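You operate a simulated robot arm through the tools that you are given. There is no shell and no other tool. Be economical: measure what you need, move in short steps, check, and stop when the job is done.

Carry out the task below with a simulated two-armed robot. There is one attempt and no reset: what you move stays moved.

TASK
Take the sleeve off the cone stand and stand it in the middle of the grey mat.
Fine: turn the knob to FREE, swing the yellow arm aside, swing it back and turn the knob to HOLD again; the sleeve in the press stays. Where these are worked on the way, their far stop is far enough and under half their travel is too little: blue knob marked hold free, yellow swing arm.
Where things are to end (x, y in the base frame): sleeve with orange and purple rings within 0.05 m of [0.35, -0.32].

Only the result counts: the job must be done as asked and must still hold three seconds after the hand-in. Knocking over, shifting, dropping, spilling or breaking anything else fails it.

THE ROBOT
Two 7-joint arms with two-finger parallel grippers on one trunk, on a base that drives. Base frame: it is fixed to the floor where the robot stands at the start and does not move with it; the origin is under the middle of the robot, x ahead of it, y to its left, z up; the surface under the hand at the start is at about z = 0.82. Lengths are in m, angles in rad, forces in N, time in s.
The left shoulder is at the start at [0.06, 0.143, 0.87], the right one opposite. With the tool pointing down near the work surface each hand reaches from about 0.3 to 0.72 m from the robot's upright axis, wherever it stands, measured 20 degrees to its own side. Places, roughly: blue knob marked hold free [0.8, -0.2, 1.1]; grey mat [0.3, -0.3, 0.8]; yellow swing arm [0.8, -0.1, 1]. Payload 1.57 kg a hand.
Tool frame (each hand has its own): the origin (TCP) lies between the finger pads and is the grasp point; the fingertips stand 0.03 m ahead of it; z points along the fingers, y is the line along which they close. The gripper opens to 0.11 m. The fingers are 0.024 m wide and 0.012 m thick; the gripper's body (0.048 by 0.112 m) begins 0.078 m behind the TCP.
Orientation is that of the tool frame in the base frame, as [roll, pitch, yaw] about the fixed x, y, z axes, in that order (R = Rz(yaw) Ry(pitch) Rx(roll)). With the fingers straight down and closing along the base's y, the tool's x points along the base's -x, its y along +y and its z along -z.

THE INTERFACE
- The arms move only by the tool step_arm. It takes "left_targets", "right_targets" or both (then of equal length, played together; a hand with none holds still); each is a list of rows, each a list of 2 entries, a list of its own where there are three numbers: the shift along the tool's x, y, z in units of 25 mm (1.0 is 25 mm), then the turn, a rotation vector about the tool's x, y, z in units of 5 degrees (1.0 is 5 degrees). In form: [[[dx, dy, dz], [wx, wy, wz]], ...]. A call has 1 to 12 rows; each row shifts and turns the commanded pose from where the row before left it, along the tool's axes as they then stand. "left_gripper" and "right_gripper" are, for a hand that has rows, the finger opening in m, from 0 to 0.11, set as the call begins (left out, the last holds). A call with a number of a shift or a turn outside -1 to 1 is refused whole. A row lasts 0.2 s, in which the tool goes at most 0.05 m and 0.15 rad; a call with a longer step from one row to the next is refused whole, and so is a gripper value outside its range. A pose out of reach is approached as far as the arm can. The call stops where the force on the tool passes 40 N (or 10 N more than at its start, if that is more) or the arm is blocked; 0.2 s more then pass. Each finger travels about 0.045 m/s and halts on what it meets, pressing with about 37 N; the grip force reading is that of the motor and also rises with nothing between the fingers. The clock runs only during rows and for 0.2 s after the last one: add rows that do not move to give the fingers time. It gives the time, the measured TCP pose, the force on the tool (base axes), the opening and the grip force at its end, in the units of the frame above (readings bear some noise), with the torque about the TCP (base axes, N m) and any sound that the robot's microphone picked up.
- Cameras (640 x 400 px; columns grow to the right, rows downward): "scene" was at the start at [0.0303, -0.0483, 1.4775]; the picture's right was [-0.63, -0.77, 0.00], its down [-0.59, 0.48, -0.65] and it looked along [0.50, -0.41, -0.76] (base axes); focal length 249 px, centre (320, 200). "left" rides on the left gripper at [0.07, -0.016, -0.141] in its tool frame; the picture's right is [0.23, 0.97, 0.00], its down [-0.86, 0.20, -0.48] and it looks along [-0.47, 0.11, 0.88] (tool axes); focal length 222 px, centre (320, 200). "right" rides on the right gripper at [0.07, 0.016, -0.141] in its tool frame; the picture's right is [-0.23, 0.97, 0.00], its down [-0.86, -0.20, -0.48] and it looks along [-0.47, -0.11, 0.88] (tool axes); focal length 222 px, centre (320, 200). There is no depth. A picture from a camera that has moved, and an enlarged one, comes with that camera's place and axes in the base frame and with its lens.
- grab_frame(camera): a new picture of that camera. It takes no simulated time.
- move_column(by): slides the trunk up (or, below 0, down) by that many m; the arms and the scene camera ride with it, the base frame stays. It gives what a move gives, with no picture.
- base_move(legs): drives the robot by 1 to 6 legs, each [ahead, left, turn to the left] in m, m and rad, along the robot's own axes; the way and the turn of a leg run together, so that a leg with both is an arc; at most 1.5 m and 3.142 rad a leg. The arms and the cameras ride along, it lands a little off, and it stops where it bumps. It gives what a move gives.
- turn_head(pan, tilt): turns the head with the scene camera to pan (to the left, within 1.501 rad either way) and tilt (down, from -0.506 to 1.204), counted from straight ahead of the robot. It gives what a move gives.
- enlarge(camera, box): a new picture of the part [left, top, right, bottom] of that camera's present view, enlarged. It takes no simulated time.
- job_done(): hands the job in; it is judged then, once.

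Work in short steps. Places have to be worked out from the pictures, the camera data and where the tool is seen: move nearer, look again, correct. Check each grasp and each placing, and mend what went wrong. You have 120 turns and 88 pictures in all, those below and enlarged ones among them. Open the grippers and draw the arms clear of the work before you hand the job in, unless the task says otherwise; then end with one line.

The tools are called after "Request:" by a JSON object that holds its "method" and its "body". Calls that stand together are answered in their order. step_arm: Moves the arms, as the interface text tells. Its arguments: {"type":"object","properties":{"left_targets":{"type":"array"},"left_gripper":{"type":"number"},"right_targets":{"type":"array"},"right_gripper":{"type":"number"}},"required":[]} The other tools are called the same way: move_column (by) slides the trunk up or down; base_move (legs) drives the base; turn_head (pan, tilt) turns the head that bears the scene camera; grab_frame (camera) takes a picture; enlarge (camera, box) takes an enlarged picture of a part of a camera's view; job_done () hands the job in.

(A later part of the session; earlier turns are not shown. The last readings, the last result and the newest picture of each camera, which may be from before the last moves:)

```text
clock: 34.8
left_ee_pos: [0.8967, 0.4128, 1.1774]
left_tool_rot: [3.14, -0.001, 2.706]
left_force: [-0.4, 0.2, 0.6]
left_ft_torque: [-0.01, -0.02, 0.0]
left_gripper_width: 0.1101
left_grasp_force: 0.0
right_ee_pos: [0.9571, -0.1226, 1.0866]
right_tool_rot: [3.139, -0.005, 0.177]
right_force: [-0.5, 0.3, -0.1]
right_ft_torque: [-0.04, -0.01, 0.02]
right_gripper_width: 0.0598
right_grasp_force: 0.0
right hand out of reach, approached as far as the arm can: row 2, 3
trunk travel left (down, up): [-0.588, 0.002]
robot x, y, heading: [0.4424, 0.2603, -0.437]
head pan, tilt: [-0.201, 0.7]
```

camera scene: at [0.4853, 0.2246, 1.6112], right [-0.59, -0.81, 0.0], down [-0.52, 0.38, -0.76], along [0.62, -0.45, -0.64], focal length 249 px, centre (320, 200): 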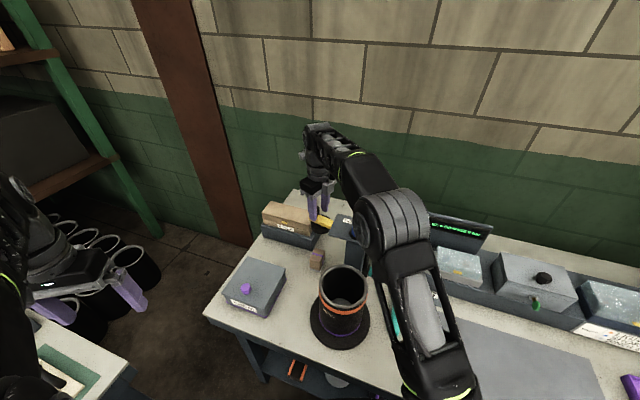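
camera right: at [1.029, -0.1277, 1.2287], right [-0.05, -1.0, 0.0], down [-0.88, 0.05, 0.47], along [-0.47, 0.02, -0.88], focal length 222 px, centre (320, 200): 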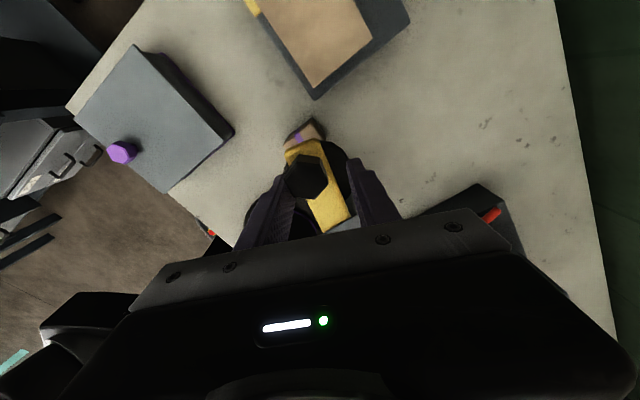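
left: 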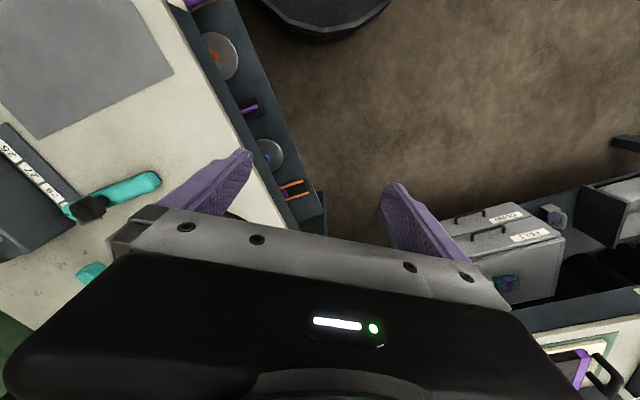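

It cannot rise here. I open wide, back off along the arc without touching the handle, then rise.

Request:
{"method": "step_arm", "body": {"right_targets": [[[0, 0, 0], [0, 0, 0]], [[0, 0, 0], [0, 0, 0]], [[0, 0, 0], [0, 0, 0]], [[0, -0.45, 0], [0, 0, -1]], [[0, -0.45, 0], [0, 0, -1]], [[0, -0.4, 0], [0, 0, -1]], [[0, 0, -0.7], [0, 0, 0]], [[0, 0, -0.7], [0, 0, 0]]], "right_gripper": 0.11}}

Request:
{"method": "grab_frame", "body": {"camera": "right"}}

```text
clock: 36.6
left_ee_pos: [0.8968, 0.4131, 1.1773]
left_tool_rot: [-3.141, 0.001, 2.707]
left_force: [0.7, -0.4, -0.3]
left_ft_torque: [-0.01, 0.0, 0.03]
left_gripper_width: 0.1103
left_grasp_force: 0.2
right_ee_pos: [0.9479, -0.0915, 1.1035]
right_tool_rot: [3.139, -0.001, 0.441]
right_force: [-0.1, 0.4, -0.3]
right_ft_torque: [-0.03, 0.01, 0.03]
right_gripper_width: 0.11
right_grasp_force: 0.1
right hand out of reach, approached as far as the arm can: row 8
trunk travel left (down, up): [-0.588, 0.002]
robot x, y, heading: [0.4415, 0.263, -0.434]
head pan, tilt: [-0.201, 0.7]
```

```text
55 pictures are left
camera right: at [1.0183, -0.0751, 1.2452], right [0.21, -0.98, 0.0], down [-0.86, -0.18, 0.48], along [-0.47, -0.1, -0.88], focal length 222 px, centre (320, 200)
```

right: 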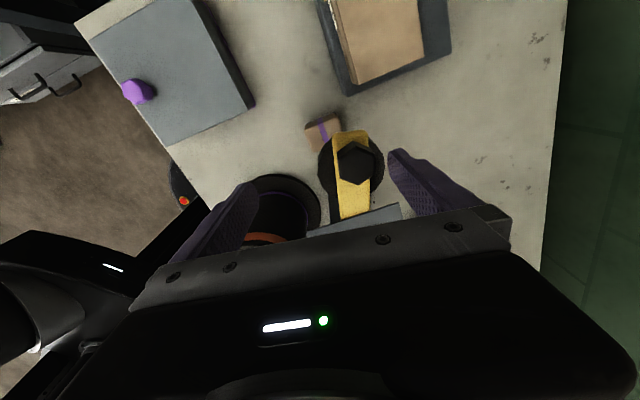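

The handle is still between the fingertips. I slide along the arm toward the pivot (5 cm, over the arm), then rise.

Request:
{"method": "step_arm", "body": {"right_targets": [[[-0.8, 0, 0], [0, 0, 0]], [[-0.8, 0, 0], [0, 0, 0]], [[-0.6, 0, -0.4], [0, 0, 0]], [[0, 0, -0.8], [0, 0, 0]], [[0, 0, -0.8], [0, 0, 0]]]}}

```text
clock: 37.8
left_ee_pos: [0.896, 0.4123, 1.1781]
left_tool_rot: [3.141, -0.002, 2.707]
left_force: [0.1, -0.2, -0.1]
left_ft_torque: [-0.01, 0.01, -0.01]
left_gripper_width: 0.11
left_grasp_force: 0.0
right_ee_pos: [0.8984, -0.1129, 1.1326]
right_tool_rot: [3.139, -0.001, 0.438]
right_force: [0.0, 0.2, 1.3]
right_ft_torque: [0.0, 0.01, -0.02]
right_gripper_width: 0.1099
right_grasp_force: 0.1
right hand out of reach, approached as far as the arm can: row 5
trunk travel left (down, up): [-0.588, 0.002]
robot x, y, heading: [0.4469, 0.261, -0.437]
head pan, tilt: [-0.201, 0.7]
```

Clear of the handle. I move over toward the left side of the sleeve rim, rising as reach permits, then unwind the wrist.

Request:
{"method": "step_arm", "body": {"right_targets": [[[-0.345, -0.89, 0], [0, 0, 0]], [[-0.345, -0.89, 0], [0, 0, 0]], [[-0.345, -0.89, 0], [0, 0, 0]], [[-0.345, -0.89, 0], [0, 0, 0]], [[-0.345, -0.89, 0], [0, 0, -1]], [[-0.345, -0.89, 0], [0, 0, -1]], [[-0.345, -0.89, -0.4], [0, 0, -1]], [[-0.345, -0.89, -0.4], [0, 0, -1]], [[0, 0, 0], [0, 0, -1]], [[0, 0, 0], [0, 0, -1]], [[0, 0, 0], [0, 0, -1]], [[0, 0, 0], [0, 0, -1]]], "right_gripper": 0.05}}

Request:
{"method": "step_arm", "body": {"right_targets": [[[0, 0, 0], [0, 0, -1]], [[0, 0, 0], [0, 0, -1]], [[0, 0, 0], [0, 0, -1]], [[0, 0, 0], [0, 0, -1]], [[0, 0, 0], [0, 0, -1]], [[0, 0, 0], [0, 0, -1]], [[0, 0, 0], [0, 0, -1]], [[0, 0, 0], [0, 0, -1]], [[0, 0, 0], [0, 0, -1]], [[0, 0, 0], [0, 0, -1]], [[0, 0, 0], [0, 0, -1]], [[0, 0, 0], [0, 0, -1]]]}}

Request:
{"method": "grab_frame", "body": {"camera": "right"}}

Request:
{"method": "grab_frame", "body": {"camera": "scene"}}

```text
clock: 40.4
left_ee_pos: [0.8965, 0.4142, 1.1782]
left_tool_rot: [3.142, 0.0, 2.706]
left_force: [0.2, -0.3, 0.6]
left_ft_torque: [0.03, -0.01, -0.02]
left_gripper_width: 0.1098
left_grasp_force: 0.0
right_ee_pos: [0.7529, 0.008, 1.1523]
right_tool_rot: [3.139, 0.001, 1.139]
right_force: [-1.5, -0.8, -0.3]
right_ft_torque: [0.01, -0.02, 0.0]
right_gripper_width: 0.05
right_grasp_force: 0.0
trunk travel left (down, up): [-0.588, 0.002]
robot x, y, heading: [0.4436, 0.261, -0.431]
head pan, tilt: [-0.201, 0.7]
```

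```text
clock: 43.0
left_ee_pos: [0.8961, 0.4125, 1.1774]
left_tool_rot: [3.141, 0.001, 2.708]
left_force: [-0.2, 0.4, 0.2]
left_ft_torque: [0.01, 0.02, 0.0]
left_gripper_width: 0.1101
left_grasp_force: 0.1
right_ee_pos: [0.7534, 0.0085, 1.1538]
right_tool_rot: [3.139, 0.004, 2.186]
right_force: [0.6, 0.7, 0.6]
right_ft_torque: [0.01, 0.0, 0.01]
right_gripper_width: 0.0502
right_grasp_force: 0.1
trunk travel left (down, up): [-0.588, 0.002]
robot x, y, heading: [0.444, 0.2577, -0.433]
head pan, tilt: [-0.201, 0.7]
```

```text
54 pictures are left
camera right: at [0.7265, 0.0745, 1.2946], right [0.93, 0.38, 0.0], down [0.33, -0.81, 0.48], along [0.18, -0.45, -0.88], focal length 222 px, centre (320, 200)
```

right: 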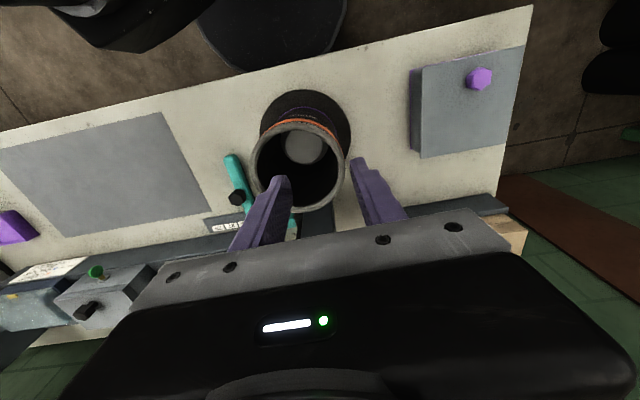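

```text
53 pictures are left
camera scene: at [0.4851, 0.2248, 1.6112], right [-0.59, -0.81, 0.0], down [-0.52, 0.38, -0.76], along [0.62, -0.45, -0.64], focal length 249 px, centre (320, 200)
```

scene: 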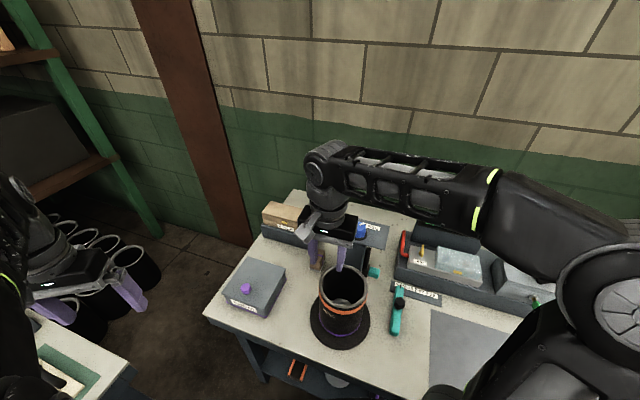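

Rim centre ≈ (0.737, -0.034), and the sleeve is free of the arm. Keeping this yaw, I go to the left wall point ≈ (0.787, 0.001) and descend to just above the rim for a look.

Request:
{"method": "step_arm", "body": {"right_targets": [[[-0.51, 0.46, 0], [0, 0, 0]], [[-0.51, 0.46, 0], [0, 0, 0]], [[0, 0, 0.9], [0, 0, 0]], [[0, 0, 0.9], [0, 0, 0]], [[0, 0, 0.9], [0, 0, 0]], [[0, 0, 0.9], [0, 0, 0]]]}}

Request:
{"method": "grab_frame", "body": {"camera": "right"}}

Request:
{"method": "enlarge", "body": {"camera": "scene", "box": [290, 210, 410, 350]}}

```text
clock: 44.4
left_ee_pos: [0.8972, 0.413, 1.1772]
left_tool_rot: [3.141, 0.001, 2.708]
left_force: [0.1, 0.4, 0.0]
left_ft_torque: [0.0, 0.04, 0.02]
left_gripper_width: 0.1101
left_grasp_force: 0.2
right_ee_pos: [0.7862, 0.0007, 1.0625]
right_tool_rot: [3.14, 0.004, 2.183]
right_force: [0.0, -0.3, -0.3]
right_ft_torque: [0.02, -0.03, 0.0]
right_gripper_width: 0.0499
right_grasp_force: 0.0
trunk travel left (down, up): [-0.588, 0.002]
robot x, y, heading: [0.4431, 0.2638, -0.435]
head pan, tilt: [-0.201, 0.7]
```

```text
52 pictures are left
camera right: at [0.7612, 0.0673, 1.2043], right [0.93, 0.37, 0.0], down [0.33, -0.81, 0.48], along [0.18, -0.45, -0.88], focal length 222 px, centre (320, 200)
```

right: 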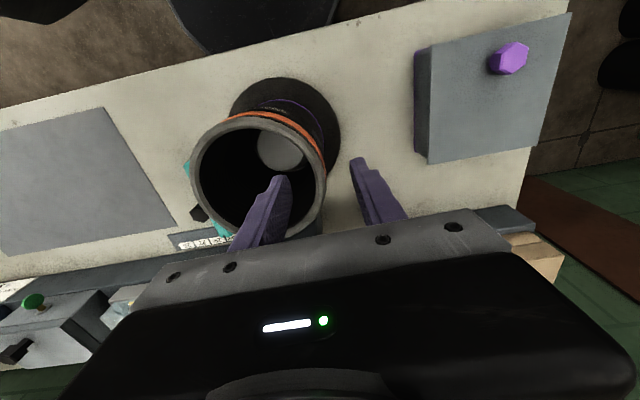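

```text
2.86 times, centred on (350, 280) of scene
camera zoom: at [0.4856, 0.2247, 1.6112], right [-0.59, -0.81, 0.0], down [-0.52, 0.38, -0.76], along [0.62, -0.45, -0.64], focal length 711 px, centre (234, -29)
```

zoom: 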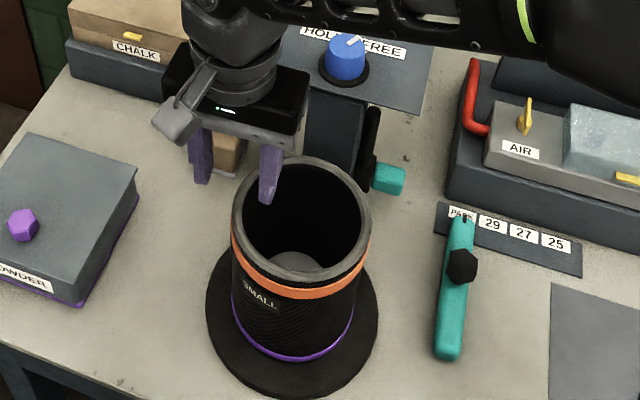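

The inner finger is over the opening and the outer one outside the wall. I descend to TCP z≈0.997, then close on the wall.

Request:
{"method": "step_arm", "body": {"right_targets": [[[0, 0.1, 0.9], [0, 0, 0]], [[0, 0, 0.9], [0, 0, 0]], [[0, 0, 0.8], [0, 0, 0]]]}}

Request:
{"method": "step_arm", "body": {"right_targets": [[[0, 0, 0], [0, 0, 0]], [[0, 0, 0], [0, 0, 0]], [[0, 0, 0], [0, 0, 0]], [[0, 0, 0], [0, 0, 0]], [[0, 0, 0], [0, 0, 0]]], "right_gripper": 0.0}}

Request:
{"method": "grab_frame", "body": {"camera": "right"}}

```text
clock: 45.2
left_ee_pos: [0.8965, 0.4127, 1.1767]
left_tool_rot: [3.141, 0.001, 2.707]
left_force: [0.5, 0.3, 0.2]
left_ft_torque: [0.03, -0.02, -0.02]
left_gripper_width: 0.1097
left_grasp_force: 0.1
right_ee_pos: [0.7889, 0.0007, 0.997]
right_tool_rot: [3.14, 0.003, 2.184]
right_force: [-0.4, 1.1, -0.1]
right_ft_torque: [0.02, 0.01, 0.01]
right_gripper_width: 0.0499
right_grasp_force: 0.0
trunk travel left (down, up): [-0.588, 0.002]
robot x, y, heading: [0.4473, 0.2611, -0.441]
head pan, tilt: [-0.201, 0.7]
```

```text
clock: 46.4
left_ee_pos: [0.8958, 0.4124, 1.1778]
left_tool_rot: [3.141, 0.002, 2.707]
left_force: [0.3, 0.3, 1.2]
left_ft_torque: [0.03, 0.01, 0.0]
left_gripper_width: 0.11
left_grasp_force: 0.0
right_ee_pos: [0.7883, 0.001, 0.9978]
right_tool_rot: [-3.141, 0.005, 2.183]
right_force: [-4.0, -3.7, -0.6]
right_ft_torque: [-0.23, 0.6, 0.5]
right_gripper_width: 0.0117
right_grasp_force: 29.6
trunk travel left (down, up): [-0.588, 0.002]
robot x, y, heading: [0.4425, 0.2619, -0.432]
head pan, tilt: [-0.201, 0.7]
```

```text
50 pictures are left
camera right: at [0.7619, 0.0679, 1.1398], right [0.93, 0.37, 0.0], down [0.33, -0.81, 0.48], along [0.18, -0.45, -0.88], focal length 222 px, centre (320, 200)
```

right: 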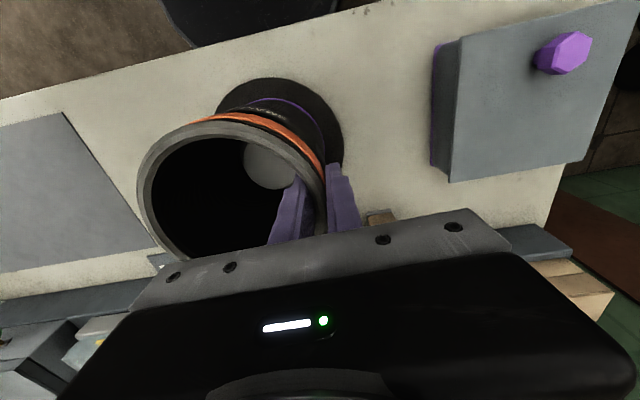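

Wall held (0.0117 m, 30 N). I lift slowly and check.

Request:
{"method": "step_arm", "body": {"right_targets": [[[0, 0, -0.4], [0, 0, 0]], [[0, 0, -0.4], [0, 0, 0]], [[0, 0, -0.4], [0, 0, 0]], [[0, 0, -0.4], [0, 0, 0]]]}}

Request:
{"method": "grab_frame", "body": {"camera": "scene"}}

```text
clock: 47.4
left_ee_pos: [0.8967, 0.4123, 1.177]
left_tool_rot: [3.141, -0.001, 2.707]
left_force: [0.7, -0.5, 0.7]
left_ft_torque: [0.03, 0.01, 0.04]
left_gripper_width: 0.1099
left_grasp_force: 0.2
right_ee_pos: [0.7886, 0.001, 1.0396]
right_tool_rot: [3.141, 0.003, 2.182]
right_force: [0.9, -0.1, -6.8]
right_ft_torque: [0.26, -0.37, 0.05]
right_gripper_width: 0.0102
right_grasp_force: 28.0
trunk travel left (down, up): [-0.588, 0.002]
robot x, y, heading: [0.4453, 0.2578, -0.436]
head pan, tilt: [-0.201, 0.7]
```

```text
49 pictures are left
camera scene: at [0.4854, 0.2244, 1.6112], right [-0.59, -0.81, 0.0], down [-0.52, 0.38, -0.76], along [0.62, -0.45, -0.64], focal length 249 px, centre (320, 200)
```

scene: 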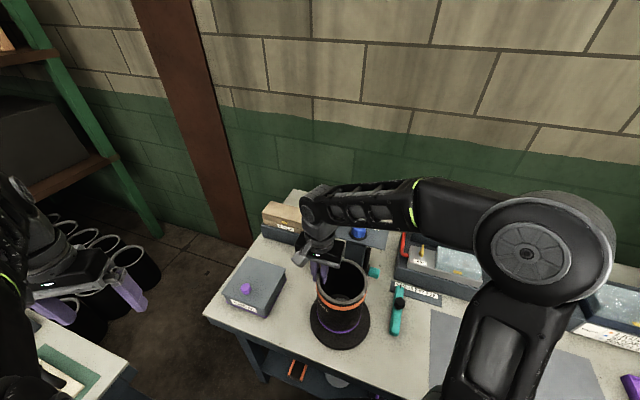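

The sleeve lifts freely (about 7 N). I continue up to the reach limit.

Request:
{"method": "step_arm", "body": {"right_targets": [[[0, 0, -0.5], [0, 0, 0]], [[0, 0, -0.5], [0, 0, 0]], [[0, 0, -0.5], [0, 0, 0]], [[0, 0, -0.5], [0, 0, 0]], [[0, 0, -0.5], [0, 0, 0]], [[0, 0, -0.5], [0, 0, 0]], [[0, 0, -0.5], [0, 0, 0]], [[0, 0, -0.5], [0, 0, 0]], [[0, 0, -0.5], [0, 0, 0]]]}}

Request:
{"method": "enlarge", "body": {"camera": "scene", "box": [230, 190, 450, 370]}}

Request:
{"method": "grab_frame", "body": {"camera": "right"}}

```text
clock: 49.4
left_ee_pos: [0.8973, 0.4126, 1.1764]
left_tool_rot: [3.141, 0.0, 2.708]
left_force: [-0.6, 0.4, 0.0]
left_ft_torque: [0.01, -0.02, -0.02]
left_gripper_width: 0.1099
left_grasp_force: 0.0
right_ee_pos: [0.7872, 0.0016, 1.1509]
right_tool_rot: [-3.141, 0.002, 2.185]
right_force: [0.2, 0.6, -5.7]
right_ft_torque: [0.22, -0.33, -0.01]
right_gripper_width: 0.0101
right_grasp_force: 28.4
trunk travel left (down, up): [-0.588, 0.002]
robot x, y, heading: [0.4438, 0.2615, -0.436]
head pan, tilt: [-0.201, 0.7]
```

```text
2.22 times, centred on (340, 280) of scene
camera zoom: at [0.4853, 0.2245, 1.6112], right [-0.59, -0.81, 0.0], down [-0.52, 0.38, -0.76], along [0.62, -0.45, -0.64], focal length 553 px, centre (276, 22)
```

zoom: 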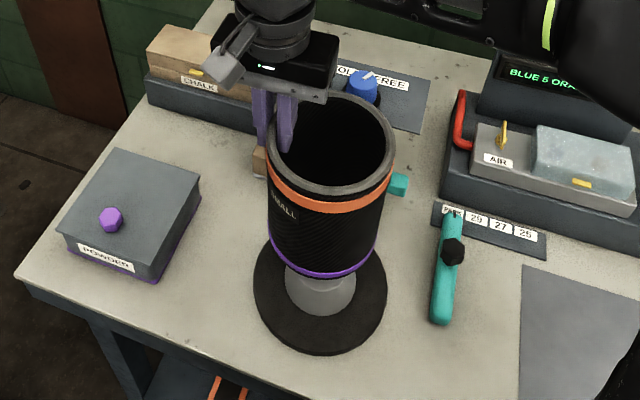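

```text
47 pictures are left
camera right: at [0.7619, 0.0683, 1.2924], right [0.93, 0.37, 0.0], down [0.33, -0.81, 0.48], along [0.18, -0.45, -0.88], focal length 222 px, centre (320, 200)
```

right: 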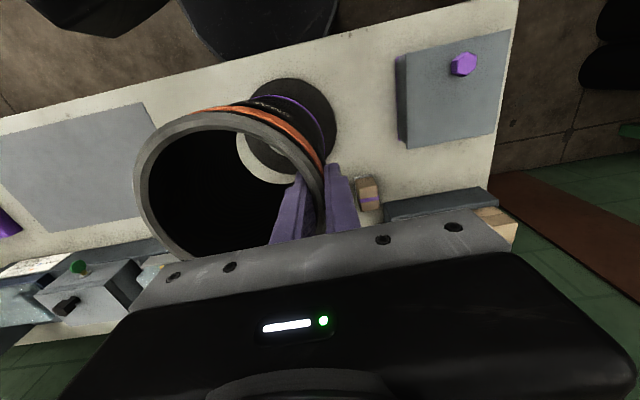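

The sleeve is ~0.15 m up, its bottom (~0.985) above the cone top (~0.91). I draw it 3.5 cm toward the robot to clear the plate, then turn the base right 0.45 to face the mat.

Request:
{"method": "step_arm", "body": {"right_targets": [[[0.5, 0, 0], [0, 0, 0]], [[0.5, 0, 0], [0, 0, 0]], [[0.4, 0, 0], [0, 0, 0]]]}}

Request:
{"method": "base_move", "body": {"legs": [[0, 0, -0.45]]}}

Request:
{"method": "grab_frame", "body": {"camera": "scene"}}

```text
clock: 50.2
left_ee_pos: [0.8969, 0.4136, 1.1776]
left_tool_rot: [3.141, 0.001, 2.707]
left_force: [-0.2, -1.1, -0.1]
left_ft_torque: [0.03, -0.05, -0.02]
left_gripper_width: 0.1101
left_grasp_force: 0.2
right_ee_pos: [0.7676, 0.0295, 1.1503]
right_tool_rot: [3.141, 0.005, 2.184]
right_force: [-1.7, -0.3, -5.5]
right_ft_torque: [0.18, -0.33, 0.02]
right_gripper_width: 0.0098
right_grasp_force: 27.8
trunk travel left (down, up): [-0.588, 0.002]
robot x, y, heading: [0.4422, 0.2624, -0.435]
head pan, tilt: [-0.201, 0.7]
```

```text
clock: 51.9
left_ee_pos: [0.917, 0.1999, 1.176]
left_tool_rot: [3.141, -0.001, 2.255]
left_force: [0.4, -0.7, -0.2]
left_ft_torque: [0.0, 0.02, 0.02]
left_gripper_width: 0.1098
left_grasp_force: 0.0
right_ee_pos: [0.6343, -0.0883, 1.1507]
right_tool_rot: [3.139, 0.004, 1.732]
right_force: [0.1, -0.5, -6.0]
right_ft_torque: [0.05, -0.38, 0.0]
right_gripper_width: 0.0101
right_grasp_force: 28.1
trunk travel left (down, up): [-0.588, 0.002]
robot x, y, heading: [0.4459, 0.2618, -0.887]
head pan, tilt: [-0.201, 0.7]
```

```text
46 pictures are left
camera scene: at [0.4644, 0.21, 1.6112], right [-0.89, -0.46, 0.0], down [-0.3, 0.57, -0.76], along [0.36, -0.68, -0.64], focal length 249 px, centre (320, 200)
```

scene: 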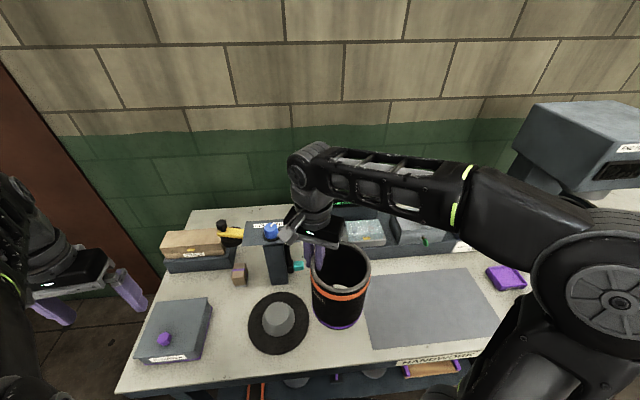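

Sleeve centre ≈ (0.574, -0.098), cone is exposed. I carry it over the mat centre (0.35, -0.32).

Request:
{"method": "step_arm", "body": {"right_targets": [[[-0.667, -0.933, 0], [0, 0, 0]], [[-0.667, -0.933, 0], [0, 0, 0]], [[-0.667, -0.933, 0], [0, 0, 0]], [[-0.667, -0.933, 0], [0, 0, 0]], [[-0.667, -0.933, 0], [0, 0, 0]], [[-0.667, -0.933, 0], [0, 0, 0]], [[-0.667, -0.933, 0], [0, 0, 0]], [[-0.667, -0.933, 0], [0, 0, 0]], [[-0.667, -0.933, 0], [0, 0, 0]], [[-0.667, -0.933, 0], [0, 0, 0]], [[-0.667, -0.933, 0], [0, 0, 0]]]}}

Request:
{"method": "grab_frame", "body": {"camera": "scene"}}

Request:
{"method": "grab_frame", "body": {"camera": "right"}}

```text
clock: 54.3
left_ee_pos: [0.9173, 0.1985, 1.1772]
left_tool_rot: [3.14, -0.001, 2.255]
left_force: [0.1, 0.2, -0.8]
left_ft_torque: [0.0, 0.01, -0.05]
left_gripper_width: 0.1098
left_grasp_force: 0.0
right_ee_pos: [0.4097, -0.3104, 1.1497]
right_tool_rot: [3.139, 0.001, 1.733]
right_force: [0.2, -0.4, -6.8]
right_ft_torque: [0.08, -0.41, -0.03]
right_gripper_width: 0.0101
right_grasp_force: 28.2
trunk travel left (down, up): [-0.588, 0.002]
robot x, y, heading: [0.4429, 0.2583, -0.888]
head pan, tilt: [-0.201, 0.7]
```

```text
45 pictures are left
camera scene: at [0.4639, 0.2092, 1.6112], right [-0.89, -0.46, 0.0], down [-0.3, 0.57, -0.76], along [0.36, -0.68, -0.64], focal length 249 px, centre (320, 200)
```

scene: 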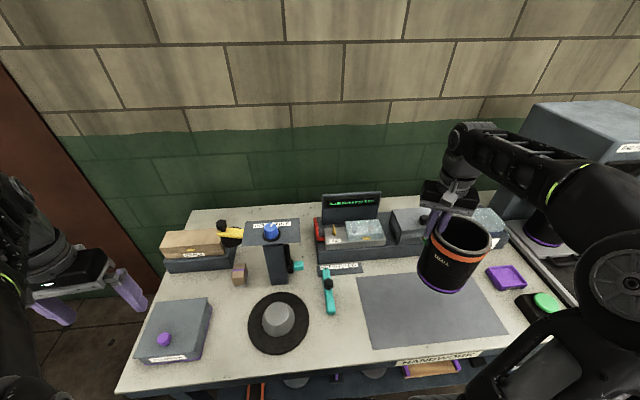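

```text
44 pictures are left
camera right: at [0.4154, -0.2398, 1.2914], right [1.0, -0.07, 0.0], down [-0.06, -0.88, 0.48], along [-0.03, -0.48, -0.88], focal length 222 px, centre (320, 200)
```

right: 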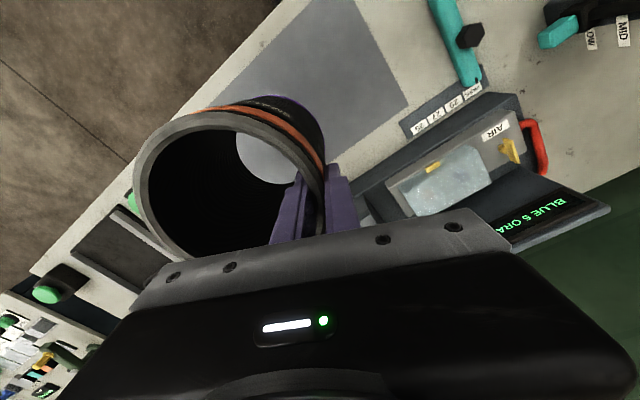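

Mat corners in view give its centre as (0.346, -0.318); the sleeve hangs over it. I lower to z≈1.01.

Request:
{"method": "step_arm", "body": {"right_targets": [[[0, 0, 0.8], [0, 0, 0]], [[0, 0, 0.8], [0, 0, 0]], [[0, 0, 0.8], [0, 0, 0]], [[0, 0, 0.8], [0, 0, 0]], [[0, 0, 0.8], [0, 0, 0]], [[0, 0, 0.8], [0, 0, 0]], [[0, 0, 0.6], [0, 0, 0]]]}}

Request:
{"method": "enlarge", "body": {"camera": "scene", "box": [340, 200, 540, 370]}}

```text
clock: 55.9
left_ee_pos: [0.9168, 0.1988, 1.1765]
left_tool_rot: [3.142, -0.001, 2.255]
left_force: [-0.5, 0.8, 1.2]
left_ft_torque: [0.01, 0.0, 0.0]
left_gripper_width: 0.1101
left_grasp_force: 0.0
right_ee_pos: [0.4117, -0.3107, 1.0168]
right_tool_rot: [3.14, 0.001, 1.731]
right_force: [0.5, 1.0, -6.5]
right_ft_torque: [0.04, -0.36, -0.02]
right_gripper_width: 0.01
right_grasp_force: 27.9
trunk travel left (down, up): [-0.588, 0.002]
robot x, y, heading: [0.4385, 0.2661, -0.885]
head pan, tilt: [-0.201, 0.7]
```

```text
2.35 times, centred on (440, 285) of scene
camera zoom: at [0.4644, 0.2097, 1.6112], right [-0.89, -0.46, 0.0], down [-0.3, 0.57, -0.76], along [0.36, -0.68, -0.64], focal length 586 px, centre (38, 0)
```

zoom: 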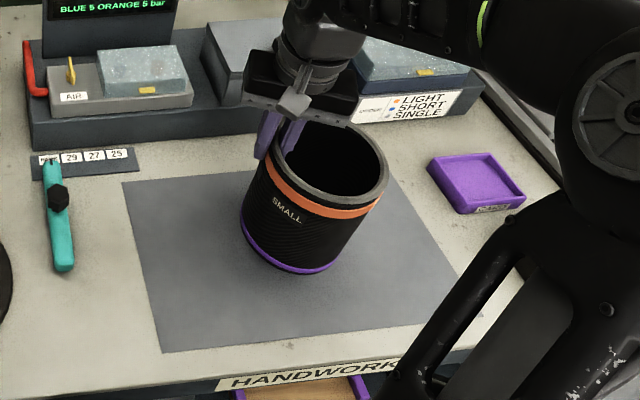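

Still a few cm above the mat. I lower in 5 mm steps until the weight comes off.

Request:
{"method": "step_arm", "body": {"right_targets": [[[0, 0, 0.25], [0, 0, 0]], [[0, 0, 0.25], [0, 0, 0]], [[0, 0, 0.25], [0, 0, 0]], [[0, 0, 0.2], [0, 0, 0]]]}}

```text
clock: 56.9
left_ee_pos: [0.9171, 0.1995, 1.177]
left_tool_rot: [-3.141, 0.0, 2.256]
left_force: [0.0, 0.7, -0.4]
left_ft_torque: [0.01, -0.03, -0.03]
left_gripper_width: 0.1101
left_grasp_force: 0.0
right_ee_pos: [0.4101, -0.3112, 0.9922]
right_tool_rot: [3.14, 0.004, 1.732]
right_force: [-0.2, 0.3, -6.2]
right_ft_torque: [0.06, -0.4, -0.02]
right_gripper_width: 0.0099
right_grasp_force: 27.5
trunk travel left (down, up): [-0.588, 0.002]
robot x, y, heading: [0.4407, 0.262, -0.888]
head pan, tilt: [-0.201, 0.7]
```

No contact yet; I continue in small steps.

Request:
{"method": "step_arm", "body": {"right_targets": [[[0, 0, 0.15], [0, 0, 0]], [[0, 0, 0.15], [0, 0, 0]]]}}

Request:
{"method": "step_arm", "body": {"right_targets": [[[0, 0, 0.12], [0, 0, 0]], [[0, 0, 0.1], [0, 0, 0]]]}}

Request:
{"method": "enlarge", "body": {"camera": "scene", "box": [340, 200, 540, 370]}}

```text
clock: 57.5
left_ee_pos: [0.9174, 0.2009, 1.178]
left_tool_rot: [3.141, 0.001, 2.254]
left_force: [-0.7, -0.2, -0.1]
left_ft_torque: [0.01, 0.02, 0.01]
left_gripper_width: 0.11
left_grasp_force: 0.2
right_ee_pos: [0.411, -0.3117, 0.9879]
right_tool_rot: [3.14, 0.004, 1.732]
right_force: [0.4, -1.1, 10.2]
right_ft_torque: [0.81, 0.73, 0.02]
right_gripper_width: 0.01
right_grasp_force: 28.2
trunk travel left (down, up): [-0.588, 0.002]
robot x, y, heading: [0.4442, 0.2591, -0.887]
head pan, tilt: [-0.201, 0.7]
```

```text
clock: 58.1
left_ee_pos: [0.9165, 0.2001, 1.1766]
left_tool_rot: [-3.14, 0.002, 2.255]
left_force: [0.9, -0.9, -0.2]
left_ft_torque: [-0.02, 0.01, 0.02]
left_gripper_width: 0.1099
left_grasp_force: 0.1
right_ee_pos: [0.4118, -0.3122, 0.9813]
right_tool_rot: [3.139, 0.011, 1.733]
right_force: [-2.4, -7.7, 35.3]
right_ft_torque: [-0.07, 0.45, 0.61]
right_gripper_width: 0.0099
right_grasp_force: 28.8
trunk travel left (down, up): [-0.588, 0.002]
robot x, y, heading: [0.4424, 0.2622, -0.889]
head pan, tilt: [-0.201, 0.7]
```

```text
2.35 times, centred on (440, 285) of scene
camera zoom: at [0.4645, 0.2124, 1.6117], right [-0.89, -0.46, 0.0], down [-0.3, 0.57, -0.77], along [0.36, -0.68, -0.64], focal length 586 px, centre (38, 0)
```

zoom: 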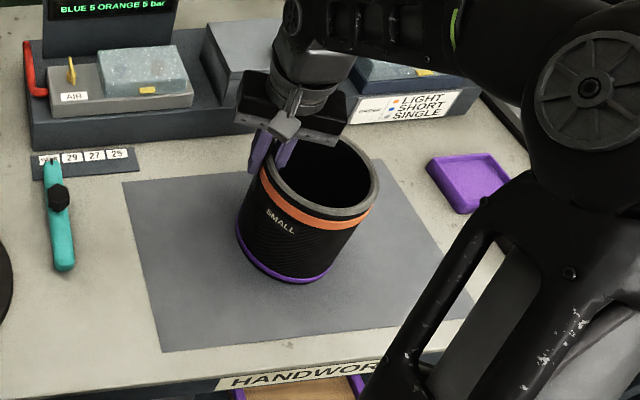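

Firm contact at z≈0.985. I back up 3 mm to relax, then open the fingers.

Request:
{"method": "step_arm", "body": {"right_targets": [[[0, 0, -0.13], [0, 0, 0]], [[0, 0, 0], [0, 0, 0]]]}}

Request:
{"method": "step_arm", "body": {"right_targets": [[[0, 0, 0], [0, 0, 0]], [[0, 0, 0], [0, 0, 0]], [[0, 0, 0], [0, 0, 0]]], "right_gripper": 0.05}}

Request:
{"method": "grab_frame", "body": {"camera": "right"}}

Request:
{"method": "enlarge", "body": {"camera": "scene", "box": [340, 200, 540, 370]}}

```text
clock: 58.7
left_ee_pos: [0.917, 0.2003, 1.1779]
left_tool_rot: [-3.141, 0.001, 2.256]
left_force: [-0.9, -0.4, 0.0]
left_ft_torque: [0.0, 0.01, -0.02]
left_gripper_width: 0.1102
left_grasp_force: 0.1
right_ee_pos: [0.4106, -0.3109, 0.981]
right_tool_rot: [3.14, 0.001, 1.73]
right_force: [-1.1, -10.5, 9.1]
right_ft_torque: [-0.72, 0.43, 0.37]
right_gripper_width: 0.0093
right_grasp_force: 27.4
trunk travel left (down, up): [-0.588, 0.002]
robot x, y, heading: [0.4417, 0.2635, -0.891]
head pan, tilt: [-0.201, 0.7]
```

```text
clock: 59.5
left_ee_pos: [0.9173, 0.2, 1.1774]
left_tool_rot: [3.141, 0.001, 2.256]
left_force: [-0.1, -0.1, 0.1]
left_ft_torque: [0.0, 0.02, -0.05]
left_gripper_width: 0.1098
left_grasp_force: 0.0
right_ee_pos: [0.4112, -0.3117, 0.9822]
right_tool_rot: [3.139, 0.001, 1.731]
right_force: [0.4, -0.1, 0.2]
right_ft_torque: [0.0, 0.03, 0.01]
right_gripper_width: 0.0502
right_grasp_force: 0.1
trunk travel left (down, up): [-0.588, 0.002]
robot x, y, heading: [0.4429, 0.2576, -0.887]
head pan, tilt: [-0.201, 0.7]
```

```text
41 pictures are left
camera right: at [0.4165, -0.2386, 1.1234], right [1.0, -0.07, 0.0], down [-0.06, -0.88, 0.48], along [-0.03, -0.48, -0.88], focal length 222 px, centre (320, 200)
```

right: 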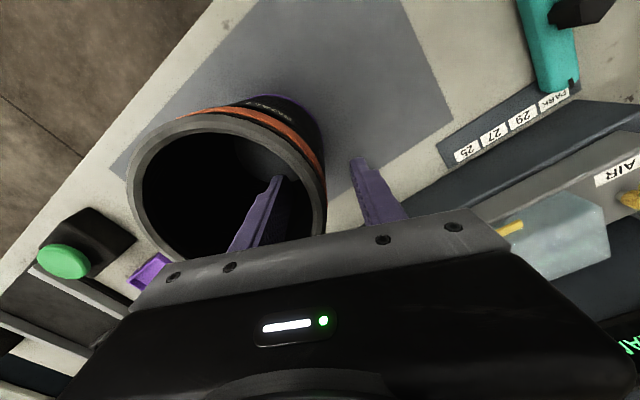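

```text
2.35 times, centred on (440, 285) of scene
camera zoom: at [0.4644, 0.2106, 1.6112], right [-0.89, -0.46, 0.0], down [-0.3, 0.57, -0.76], along [0.36, -0.68, -0.64], focal length 586 px, centre (38, 0)
```

zoom: 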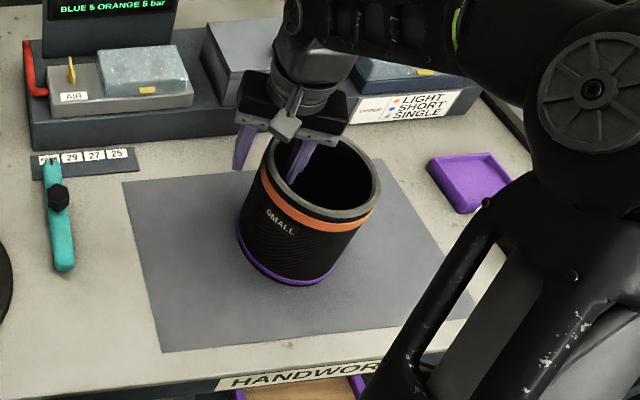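

Released; the sleeve stands on the mat at about (0.349, -0.31). I rise straight up.

Request:
{"method": "step_arm", "body": {"right_targets": [[[0, 0, -0.8], [0, 0, 0]], [[0, 0, -0.85], [0, 0, 0]], [[0, 0, -0.85], [0, 0, 0]], [[0, 0, -0.85], [0, 0, 0]], [[0, 0, -0.85], [0, 0, 0]], [[0, 0, -0.85], [0, 0, 0]], [[0, 0, -0.85], [0, 0, 0]], [[0, 0, -0.7], [0, 0, 0]]]}}

Request:
{"method": "grab_frame", "body": {"camera": "scene"}}

Request:
{"method": "grab_frame", "body": {"camera": "right"}}

```text
clock: 61.3
left_ee_pos: [0.9159, 0.1997, 1.1771]
left_tool_rot: [3.141, -0.001, 2.255]
left_force: [-1.1, -0.1, 1.0]
left_ft_torque: [-0.01, 0.02, 0.01]
left_gripper_width: 0.1099
left_grasp_force: 0.2
right_ee_pos: [0.4105, -0.3095, 1.1488]
right_tool_rot: [3.14, 0.004, 1.732]
right_force: [-0.1, 0.8, 1.0]
right_ft_torque: [-0.02, 0.0, -0.01]
right_gripper_width: 0.0499
right_grasp_force: 0.1
trunk travel left (down, up): [-0.588, 0.002]
robot x, y, heading: [0.4437, 0.2624, -0.888]
head pan, tilt: [-0.201, 0.7]
```

```text
39 pictures are left
camera scene: at [0.4644, 0.2107, 1.6112], right [-0.89, -0.46, 0.0], down [-0.3, 0.57, -0.76], along [0.36, -0.68, -0.64], focal length 249 px, centre (320, 200)
```

scene: 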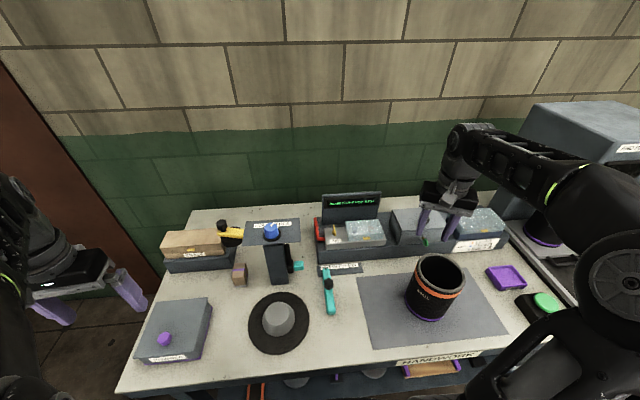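

```text
38 pictures are left
camera right: at [0.4165, -0.2384, 1.2897], right [1.0, -0.07, 0.0], down [-0.06, -0.87, 0.48], along [-0.03, -0.48, -0.88], focal length 222 px, centre (320, 200)
```

right: 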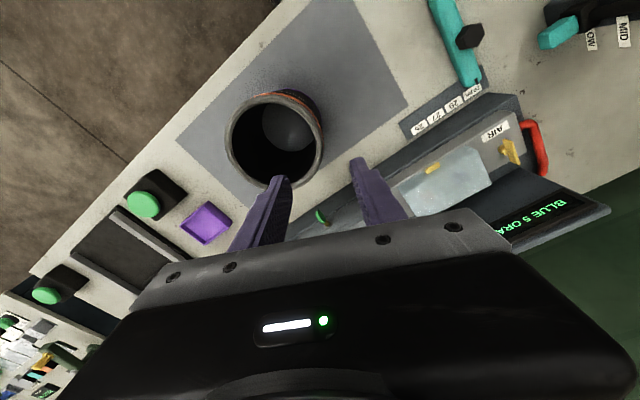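

The sleeve stands upright at ≈(0.352, -0.305), within tolerance. The swing arm's handle is near (0.96, -0.115); to reach it comfortably I shift the base 0.2 m along the bench and turn it slightly left.

Request:
{"method": "base_move", "body": {"legs": [[0.03, 0.198, 0], [0, 0, 0.227]]}}

Request:
{"method": "grab_frame", "body": {"camera": "scene"}}

Request:
{"method": "grab_frame", "body": {"camera": "right"}}

```text
clock: 63.7
left_ee_pos: [1.0905, 0.4136, 1.1757]
left_tool_rot: [3.141, 0.001, 2.487]
left_force: [-0.1, 0.0, -0.6]
left_ft_torque: [0.0, 0.01, 0.01]
left_gripper_width: 0.1099
left_grasp_force: 0.0
right_ee_pos: [0.7156, -0.201, 1.148]
right_tool_rot: [3.142, 0.004, 1.964]
right_force: [0.5, -0.7, -0.2]
right_ft_torque: [0.02, 0.04, -0.02]
right_gripper_width: 0.0499
right_grasp_force: 0.0
trunk travel left (down, up): [-0.588, 0.002]
robot x, y, heading: [0.6181, 0.3657, -0.658]
head pan, tilt: [-0.201, 0.7]
```

```text
37 pictures are left
camera scene: at [0.6476, 0.3191, 1.6112], right [-0.76, -0.66, 0.0], down [-0.42, 0.49, -0.76], along [0.5, -0.58, -0.64], focal length 249 px, centre (320, 200)
```

scene: 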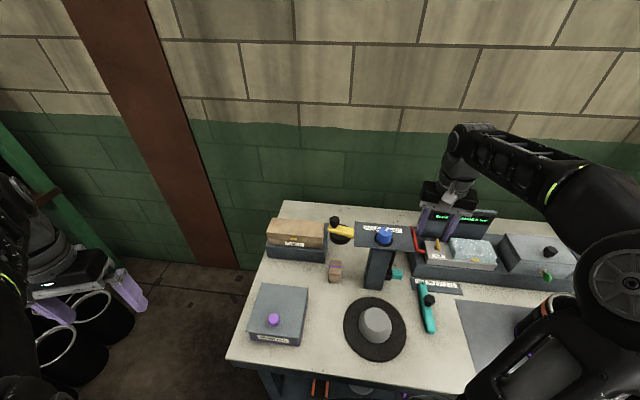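

```text
36 pictures are left
camera right: at [0.7039, -0.1293, 1.2893], right [0.99, 0.16, 0.0], down [0.14, -0.87, 0.48], along [0.08, -0.47, -0.88], focal length 222 px, centre (320, 200)
```

right: 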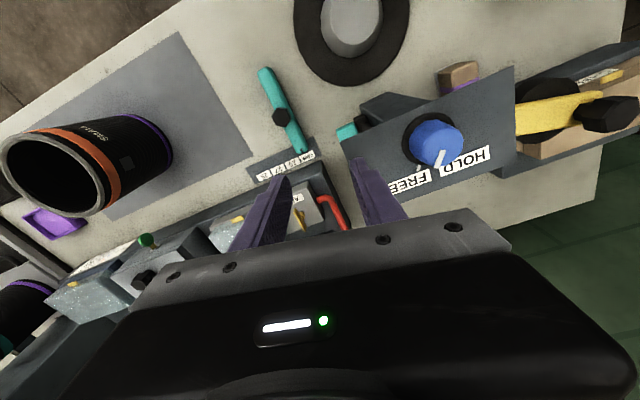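

Handle at ≈(0.957, -0.11). I pass over the knob (fingertips 2 cm above it) to above the handle, then turn the wrist to straddle it.

Request:
{"method": "step_arm", "body": {"right_targets": [[[-0.025, 0.915, 0], [0, 0, 0]], [[-0.025, 0.915, 0], [0, 0, 0]], [[-0.025, 0.915, 0], [0, 0, 0]], [[-0.025, 0.915, 0], [0, 0, 0]], [[-0.025, 0.915, 0], [0, 0, 0]], [[-0.025, 0.915, 0], [0, 0, 0]], [[-0.025, 0.915, 0], [0, 0, 0]], [[-0.025, 0.915, 0], [0, 0, 0]], [[-0.025, 0.915, 0], [0, 0, 0]], [[-0.025, 0.915, 0], [0, 0, 0]], [[-0.025, 0.915, 0], [0, 0, 0]]], "right_gripper": 0.09}}

Request:
{"method": "step_arm", "body": {"right_targets": [[[0, 0, 0], [0, 0, 1]], [[0, 0, 0], [0, 0, 1]], [[0, 0, 0], [0, 0, 1]], [[0, 0, 0], [0, 0, 1]], [[0, 0, 0], [0, 0, 1]], [[0, 0, 0], [0, 0, 1]], [[0, 0, 0], [0, 0, 1]], [[0, 0, 0], [0, 0, 1]], [[0, 0, 0], [0, 0, 1]], [[0, 0, 0], [0, 0, 1]], [[0, 0, 0], [0, 0, 1]], [[0, 0, 0], [0, 0, 1]]]}}

Request:
{"method": "grab_frame", "body": {"camera": "right"}}

```text
clock: 66.1
left_ee_pos: [1.0916, 0.4133, 1.1771]
left_tool_rot: [-3.14, 0.002, 2.487]
left_force: [0.3, 0.5, -0.5]
left_ft_torque: [-0.04, 0.01, 0.01]
left_gripper_width: 0.1099
left_grasp_force: 0.1
right_ee_pos: [0.9509, -0.1088, 1.148]
right_tool_rot: [3.139, 0.006, 1.965]
right_force: [0.0, 0.4, -0.7]
right_ft_torque: [-0.03, 0.02, -0.01]
right_gripper_width: 0.09
right_grasp_force: 0.0
trunk travel left (down, up): [-0.588, 0.002]
robot x, y, heading: [0.6155, 0.3646, -0.653]
head pan, tilt: [-0.201, 0.7]
```

```text
clock: 68.7
left_ee_pos: [1.0898, 0.4128, 1.1768]
left_tool_rot: [-3.141, -0.001, 2.488]
left_force: [0.5, 0.4, -0.1]
left_ft_torque: [0.02, -0.02, 0.02]
left_gripper_width: 0.1102
left_grasp_force: 0.0
right_ee_pos: [0.95, -0.109, 1.1469]
right_tool_rot: [3.137, -0.001, 0.913]
right_force: [0.5, 0.5, 0.0]
right_ft_torque: [-0.02, 0.0, -0.02]
right_gripper_width: 0.0897
right_grasp_force: 0.0
trunk travel left (down, up): [-0.588, 0.002]
robot x, y, heading: [0.6145, 0.3647, -0.657]
head pan, tilt: [-0.201, 0.7]
```

```text
35 pictures are left
camera right: at [1.0059, -0.0647, 1.2894], right [0.63, -0.77, 0.0], down [-0.68, -0.55, 0.48], along [-0.37, -0.31, -0.88], focal length 222 px, centre (320, 200)
```

right: 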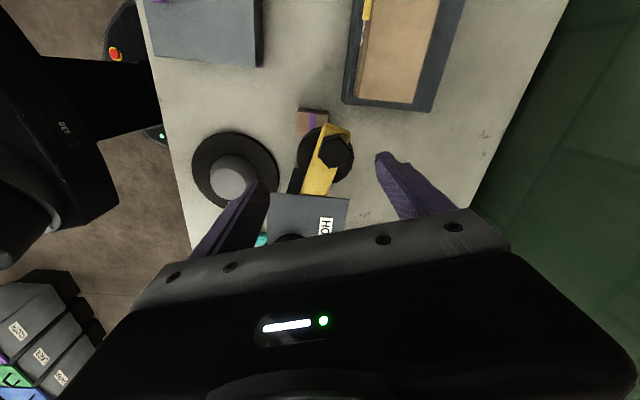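

The handle is at ≈(0.965, -0.114), nearly centred. I finish the wrist turn, correct by ~1 cm and descend around it.

Request:
{"method": "step_arm", "body": {"right_targets": [[[0, 0, 0], [0, 0, 1]], [[0, 0, 0], [0, 0, 1]], [[0, 0, 0], [0, 0, 1]], [[0, 0, 0], [0, 0, 1]], [[0, 0, 0], [0, 0, 1]], [[0, 0, 0], [0, 0, 1]], [[0.45, 0.3, 0], [0, 0, 0]], [[0, 0, 0.8], [0, 0, 0]], [[0, 0, 0.8], [0, 0, 0]], [[0, 0, 0.8], [0, 0, 0]]]}}

Request:
{"method": "grab_frame", "body": {"camera": "right"}}

```text
clock: 70.9
left_ee_pos: [1.0908, 0.4121, 1.1776]
left_tool_rot: [3.14, 0.001, 2.487]
left_force: [0.5, 0.5, -0.1]
left_ft_torque: [-0.03, 0.03, -0.01]
left_gripper_width: 0.1099
left_grasp_force: 0.0
right_ee_pos: [0.9487, -0.1087, 1.0878]
right_tool_rot: [3.137, -0.002, 0.392]
right_force: [-0.1, -0.5, 0.1]
right_ft_torque: [0.01, -0.01, 0.01]
right_gripper_width: 0.0901
right_grasp_force: 0.0
right hand out of reach, approached as far as the arm can: row 7
trunk travel left (down, up): [-0.588, 0.002]
robot x, y, heading: [0.6167, 0.3621, -0.658]
head pan, tilt: [-0.201, 0.7]
```

```text
34 pictures are left
camera right: at [1.0205, -0.0982, 1.2288], right [0.16, -0.99, 0.0], down [-0.87, -0.14, 0.48], along [-0.47, -0.08, -0.88], focal length 222 px, centre (320, 200)
```

right: 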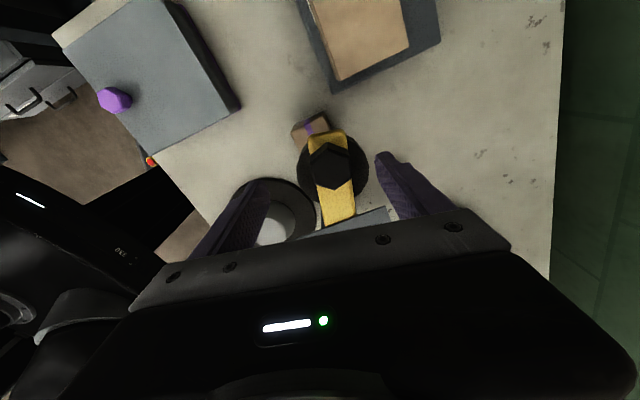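

The handle is ~2 cm further out; I shift and narrow the fingers around it.

Request:
{"method": "step_arm", "body": {"right_targets": [[[0.6, 0.35, 0], [0, 0, 0]], [[0, 0, 0], [0, 0, 0]], [[0, 0, 0], [0, 0, 0]], [[0, 0, 0], [0, 0, 0]]], "right_gripper": 0.045}}

Request:
{"method": "grab_frame", "body": {"camera": "right"}}

```text
clock: 71.9
left_ee_pos: [1.0899, 0.4123, 1.1772]
left_tool_rot: [-3.14, 0.001, 2.487]
left_force: [-0.2, -0.3, 0.6]
left_ft_torque: [-0.02, -0.02, 0.02]
left_gripper_width: 0.1099
left_grasp_force: 0.1
right_ee_pos: [0.9672, -0.1123, 1.0874]
right_tool_rot: [3.137, -0.002, 0.393]
right_force: [0.5, 0.4, -0.2]
right_ft_torque: [0.01, 0.04, -0.01]
right_gripper_width: 0.0449
right_grasp_force: 0.0
trunk travel left (down, up): [-0.588, 0.002]
robot x, y, heading: [0.6162, 0.3614, -0.66]
head pan, tilt: [-0.201, 0.7]
```

```text
33 pictures are left
camera right: at [1.0376, -0.1005, 1.2294], right [0.16, -0.99, 0.0], down [-0.87, -0.14, 0.48], along [-0.47, -0.08, -0.88], focal length 222 px, centre (320, 200)
```

right: 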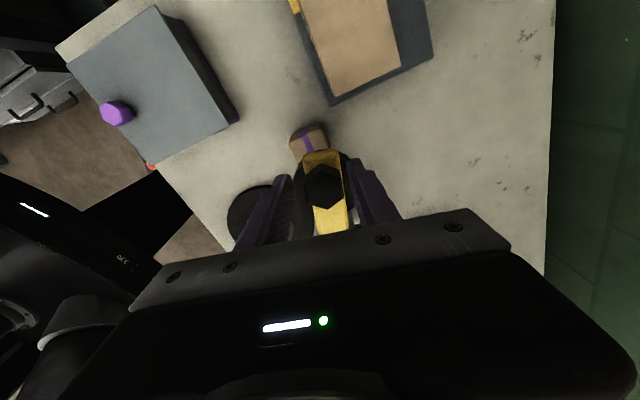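

Handle straddled. I swing the arm back along the reverse arc.

Request:
{"method": "step_arm", "body": {"right_targets": [[[0, -0.5, 0], [0, 0, -1]], [[0, -0.5, 0], [0, 0, -1]], [[0, -0.5, 0], [0, 0, -1]], [[0, -0.5, 0], [0, 0, -1]], [[0, -0.5, 0], [0, 0, -1]], [[0, -0.5, 0], [0, 0, -1]], [[0, -0.5, 0], [0, 0, -1]], [[0, -0.5, 0], [0, 0, -1]], [[0, -0.5, 0], [0, 0, -1]], [[0, -0.5, 0], [0, 0, -1]]]}}

Request:
{"method": "grab_frame", "body": {"camera": "right"}}

```text
clock: 74.1
left_ee_pos: [1.0902, 0.4119, 1.1761]
left_tool_rot: [-3.141, 0.001, 2.487]
left_force: [0.0, -0.3, -0.5]
left_ft_torque: [-0.02, -0.01, -0.02]
left_gripper_width: 0.11
left_grasp_force: 0.1
right_ee_pos: [0.881, -0.0276, 1.0869]
right_tool_rot: [3.14, 0.002, 1.269]
right_force: [-0.1, -0.3, 0.8]
right_ft_torque: [0.01, -0.01, -0.01]
right_gripper_width: 0.0448
right_grasp_force: 0.1
trunk travel left (down, up): [-0.588, 0.002]
robot x, y, heading: [0.6098, 0.3647, -0.652]
head pan, tilt: [-0.201, 0.7]
```

```text
32 pictures are left
camera right: at [0.9176, 0.0351, 1.2279], right [0.86, -0.51, 0.0], down [-0.45, -0.75, 0.48], along [-0.24, -0.41, -0.88], focal length 222 px, centre (320, 200)
```

right: 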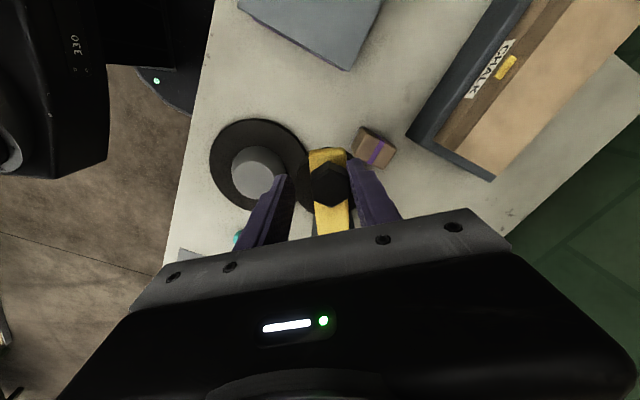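

The arm follows. Ten more rows bring it back toward the cone axis.

Request:
{"method": "step_arm", "body": {"right_targets": [[[0, -0.5, 0], [0, 0, -1]], [[0, -0.5, 0], [0, 0, -1]], [[0, -0.5, 0], [0, 0, -1]], [[0, -0.5, 0], [0, 0, -1]], [[0, -0.5, 0], [0, 0, -1]], [[0, -0.5, 0], [0, 0, -1]], [[0, -0.5, 0], [0, 0, -1]], [[0, -0.5, 0], [0, 0, -1]], [[0, -0.5, 0], [0, 0, -1]], [[0, -0.5, 0], [0, 0, -1]]]}}

Request:
{"method": "grab_frame", "body": {"camera": "right"}}

```text
clock: 76.3
left_ee_pos: [1.0889, 0.4127, 1.1769]
left_tool_rot: [3.141, 0.0, 2.486]
left_force: [0.2, -1.0, 0.3]
left_ft_torque: [0.01, -0.01, -0.03]
left_gripper_width: 0.1098
left_grasp_force: 0.1
right_ee_pos: [0.7595, -0.0358, 1.0866]
right_tool_rot: [3.142, 0.004, 2.138]
right_force: [-0.2, 0.0, 0.4]
right_ft_torque: [-0.02, 0.0, 0.0]
right_gripper_width: 0.0453
right_grasp_force: 0.0
trunk travel left (down, up): [-0.588, 0.002]
robot x, y, heading: [0.6142, 0.3658, -0.657]
head pan, tilt: [-0.201, 0.7]
```

```text
31 pictures are left
camera right: at [0.7366, 0.0302, 1.2284], right [0.94, 0.33, 0.0], down [0.29, -0.83, 0.48], along [0.16, -0.45, -0.88], focal length 222 px, centre (320, 200)
```

right: 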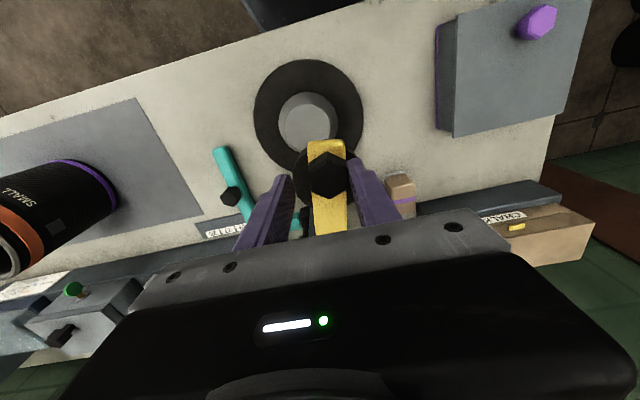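

About 2 cm short of the original spot; I push on gently until it meets its stop.

Request:
{"method": "step_arm", "body": {"right_targets": [[[0, -0.4, 0], [0, 0, -0.8]], [[0, -0.4, 0], [0, 0, -0.8]], [[0, -0.3, 0], [0, 0, -0.4]]]}}

Request:
{"method": "grab_frame", "body": {"camera": "right"}}

```text
clock: 77.1
left_ee_pos: [1.0904, 0.4121, 1.1775]
left_tool_rot: [-3.141, 0.001, 2.488]
left_force: [-1.1, 0.0, 0.3]
left_ft_torque: [0.03, 0.02, 0.02]
left_gripper_width: 0.11
left_grasp_force: 0.1
right_ee_pos: [0.7382, -0.0533, 1.088]
right_tool_rot: [-3.141, 0.004, 2.314]
right_force: [2.3, 2.0, -0.1]
right_ft_torque: [-0.03, -0.08, -0.03]
right_gripper_width: 0.0476
right_grasp_force: 1.6
trunk travel left (down, up): [-0.588, 0.002]
robot x, y, heading: [0.6158, 0.3632, -0.656]
head pan, tilt: [-0.201, 0.7]
```

```text
30 pictures are left
camera right: at [0.704, 0.0101, 1.2289], right [0.87, 0.49, 0.0], down [0.43, -0.76, 0.48], along [0.24, -0.42, -0.88], focal length 222 px, centre (320, 200)
```

right: 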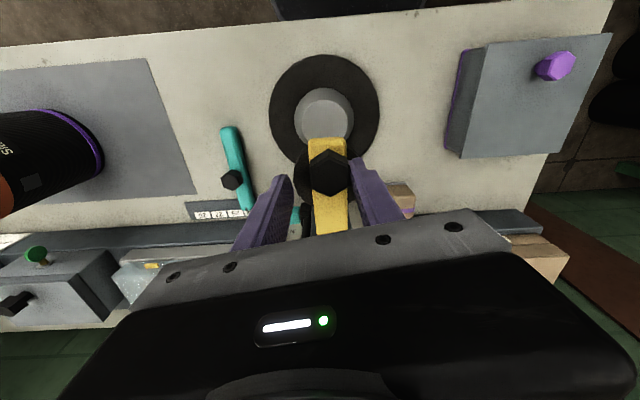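

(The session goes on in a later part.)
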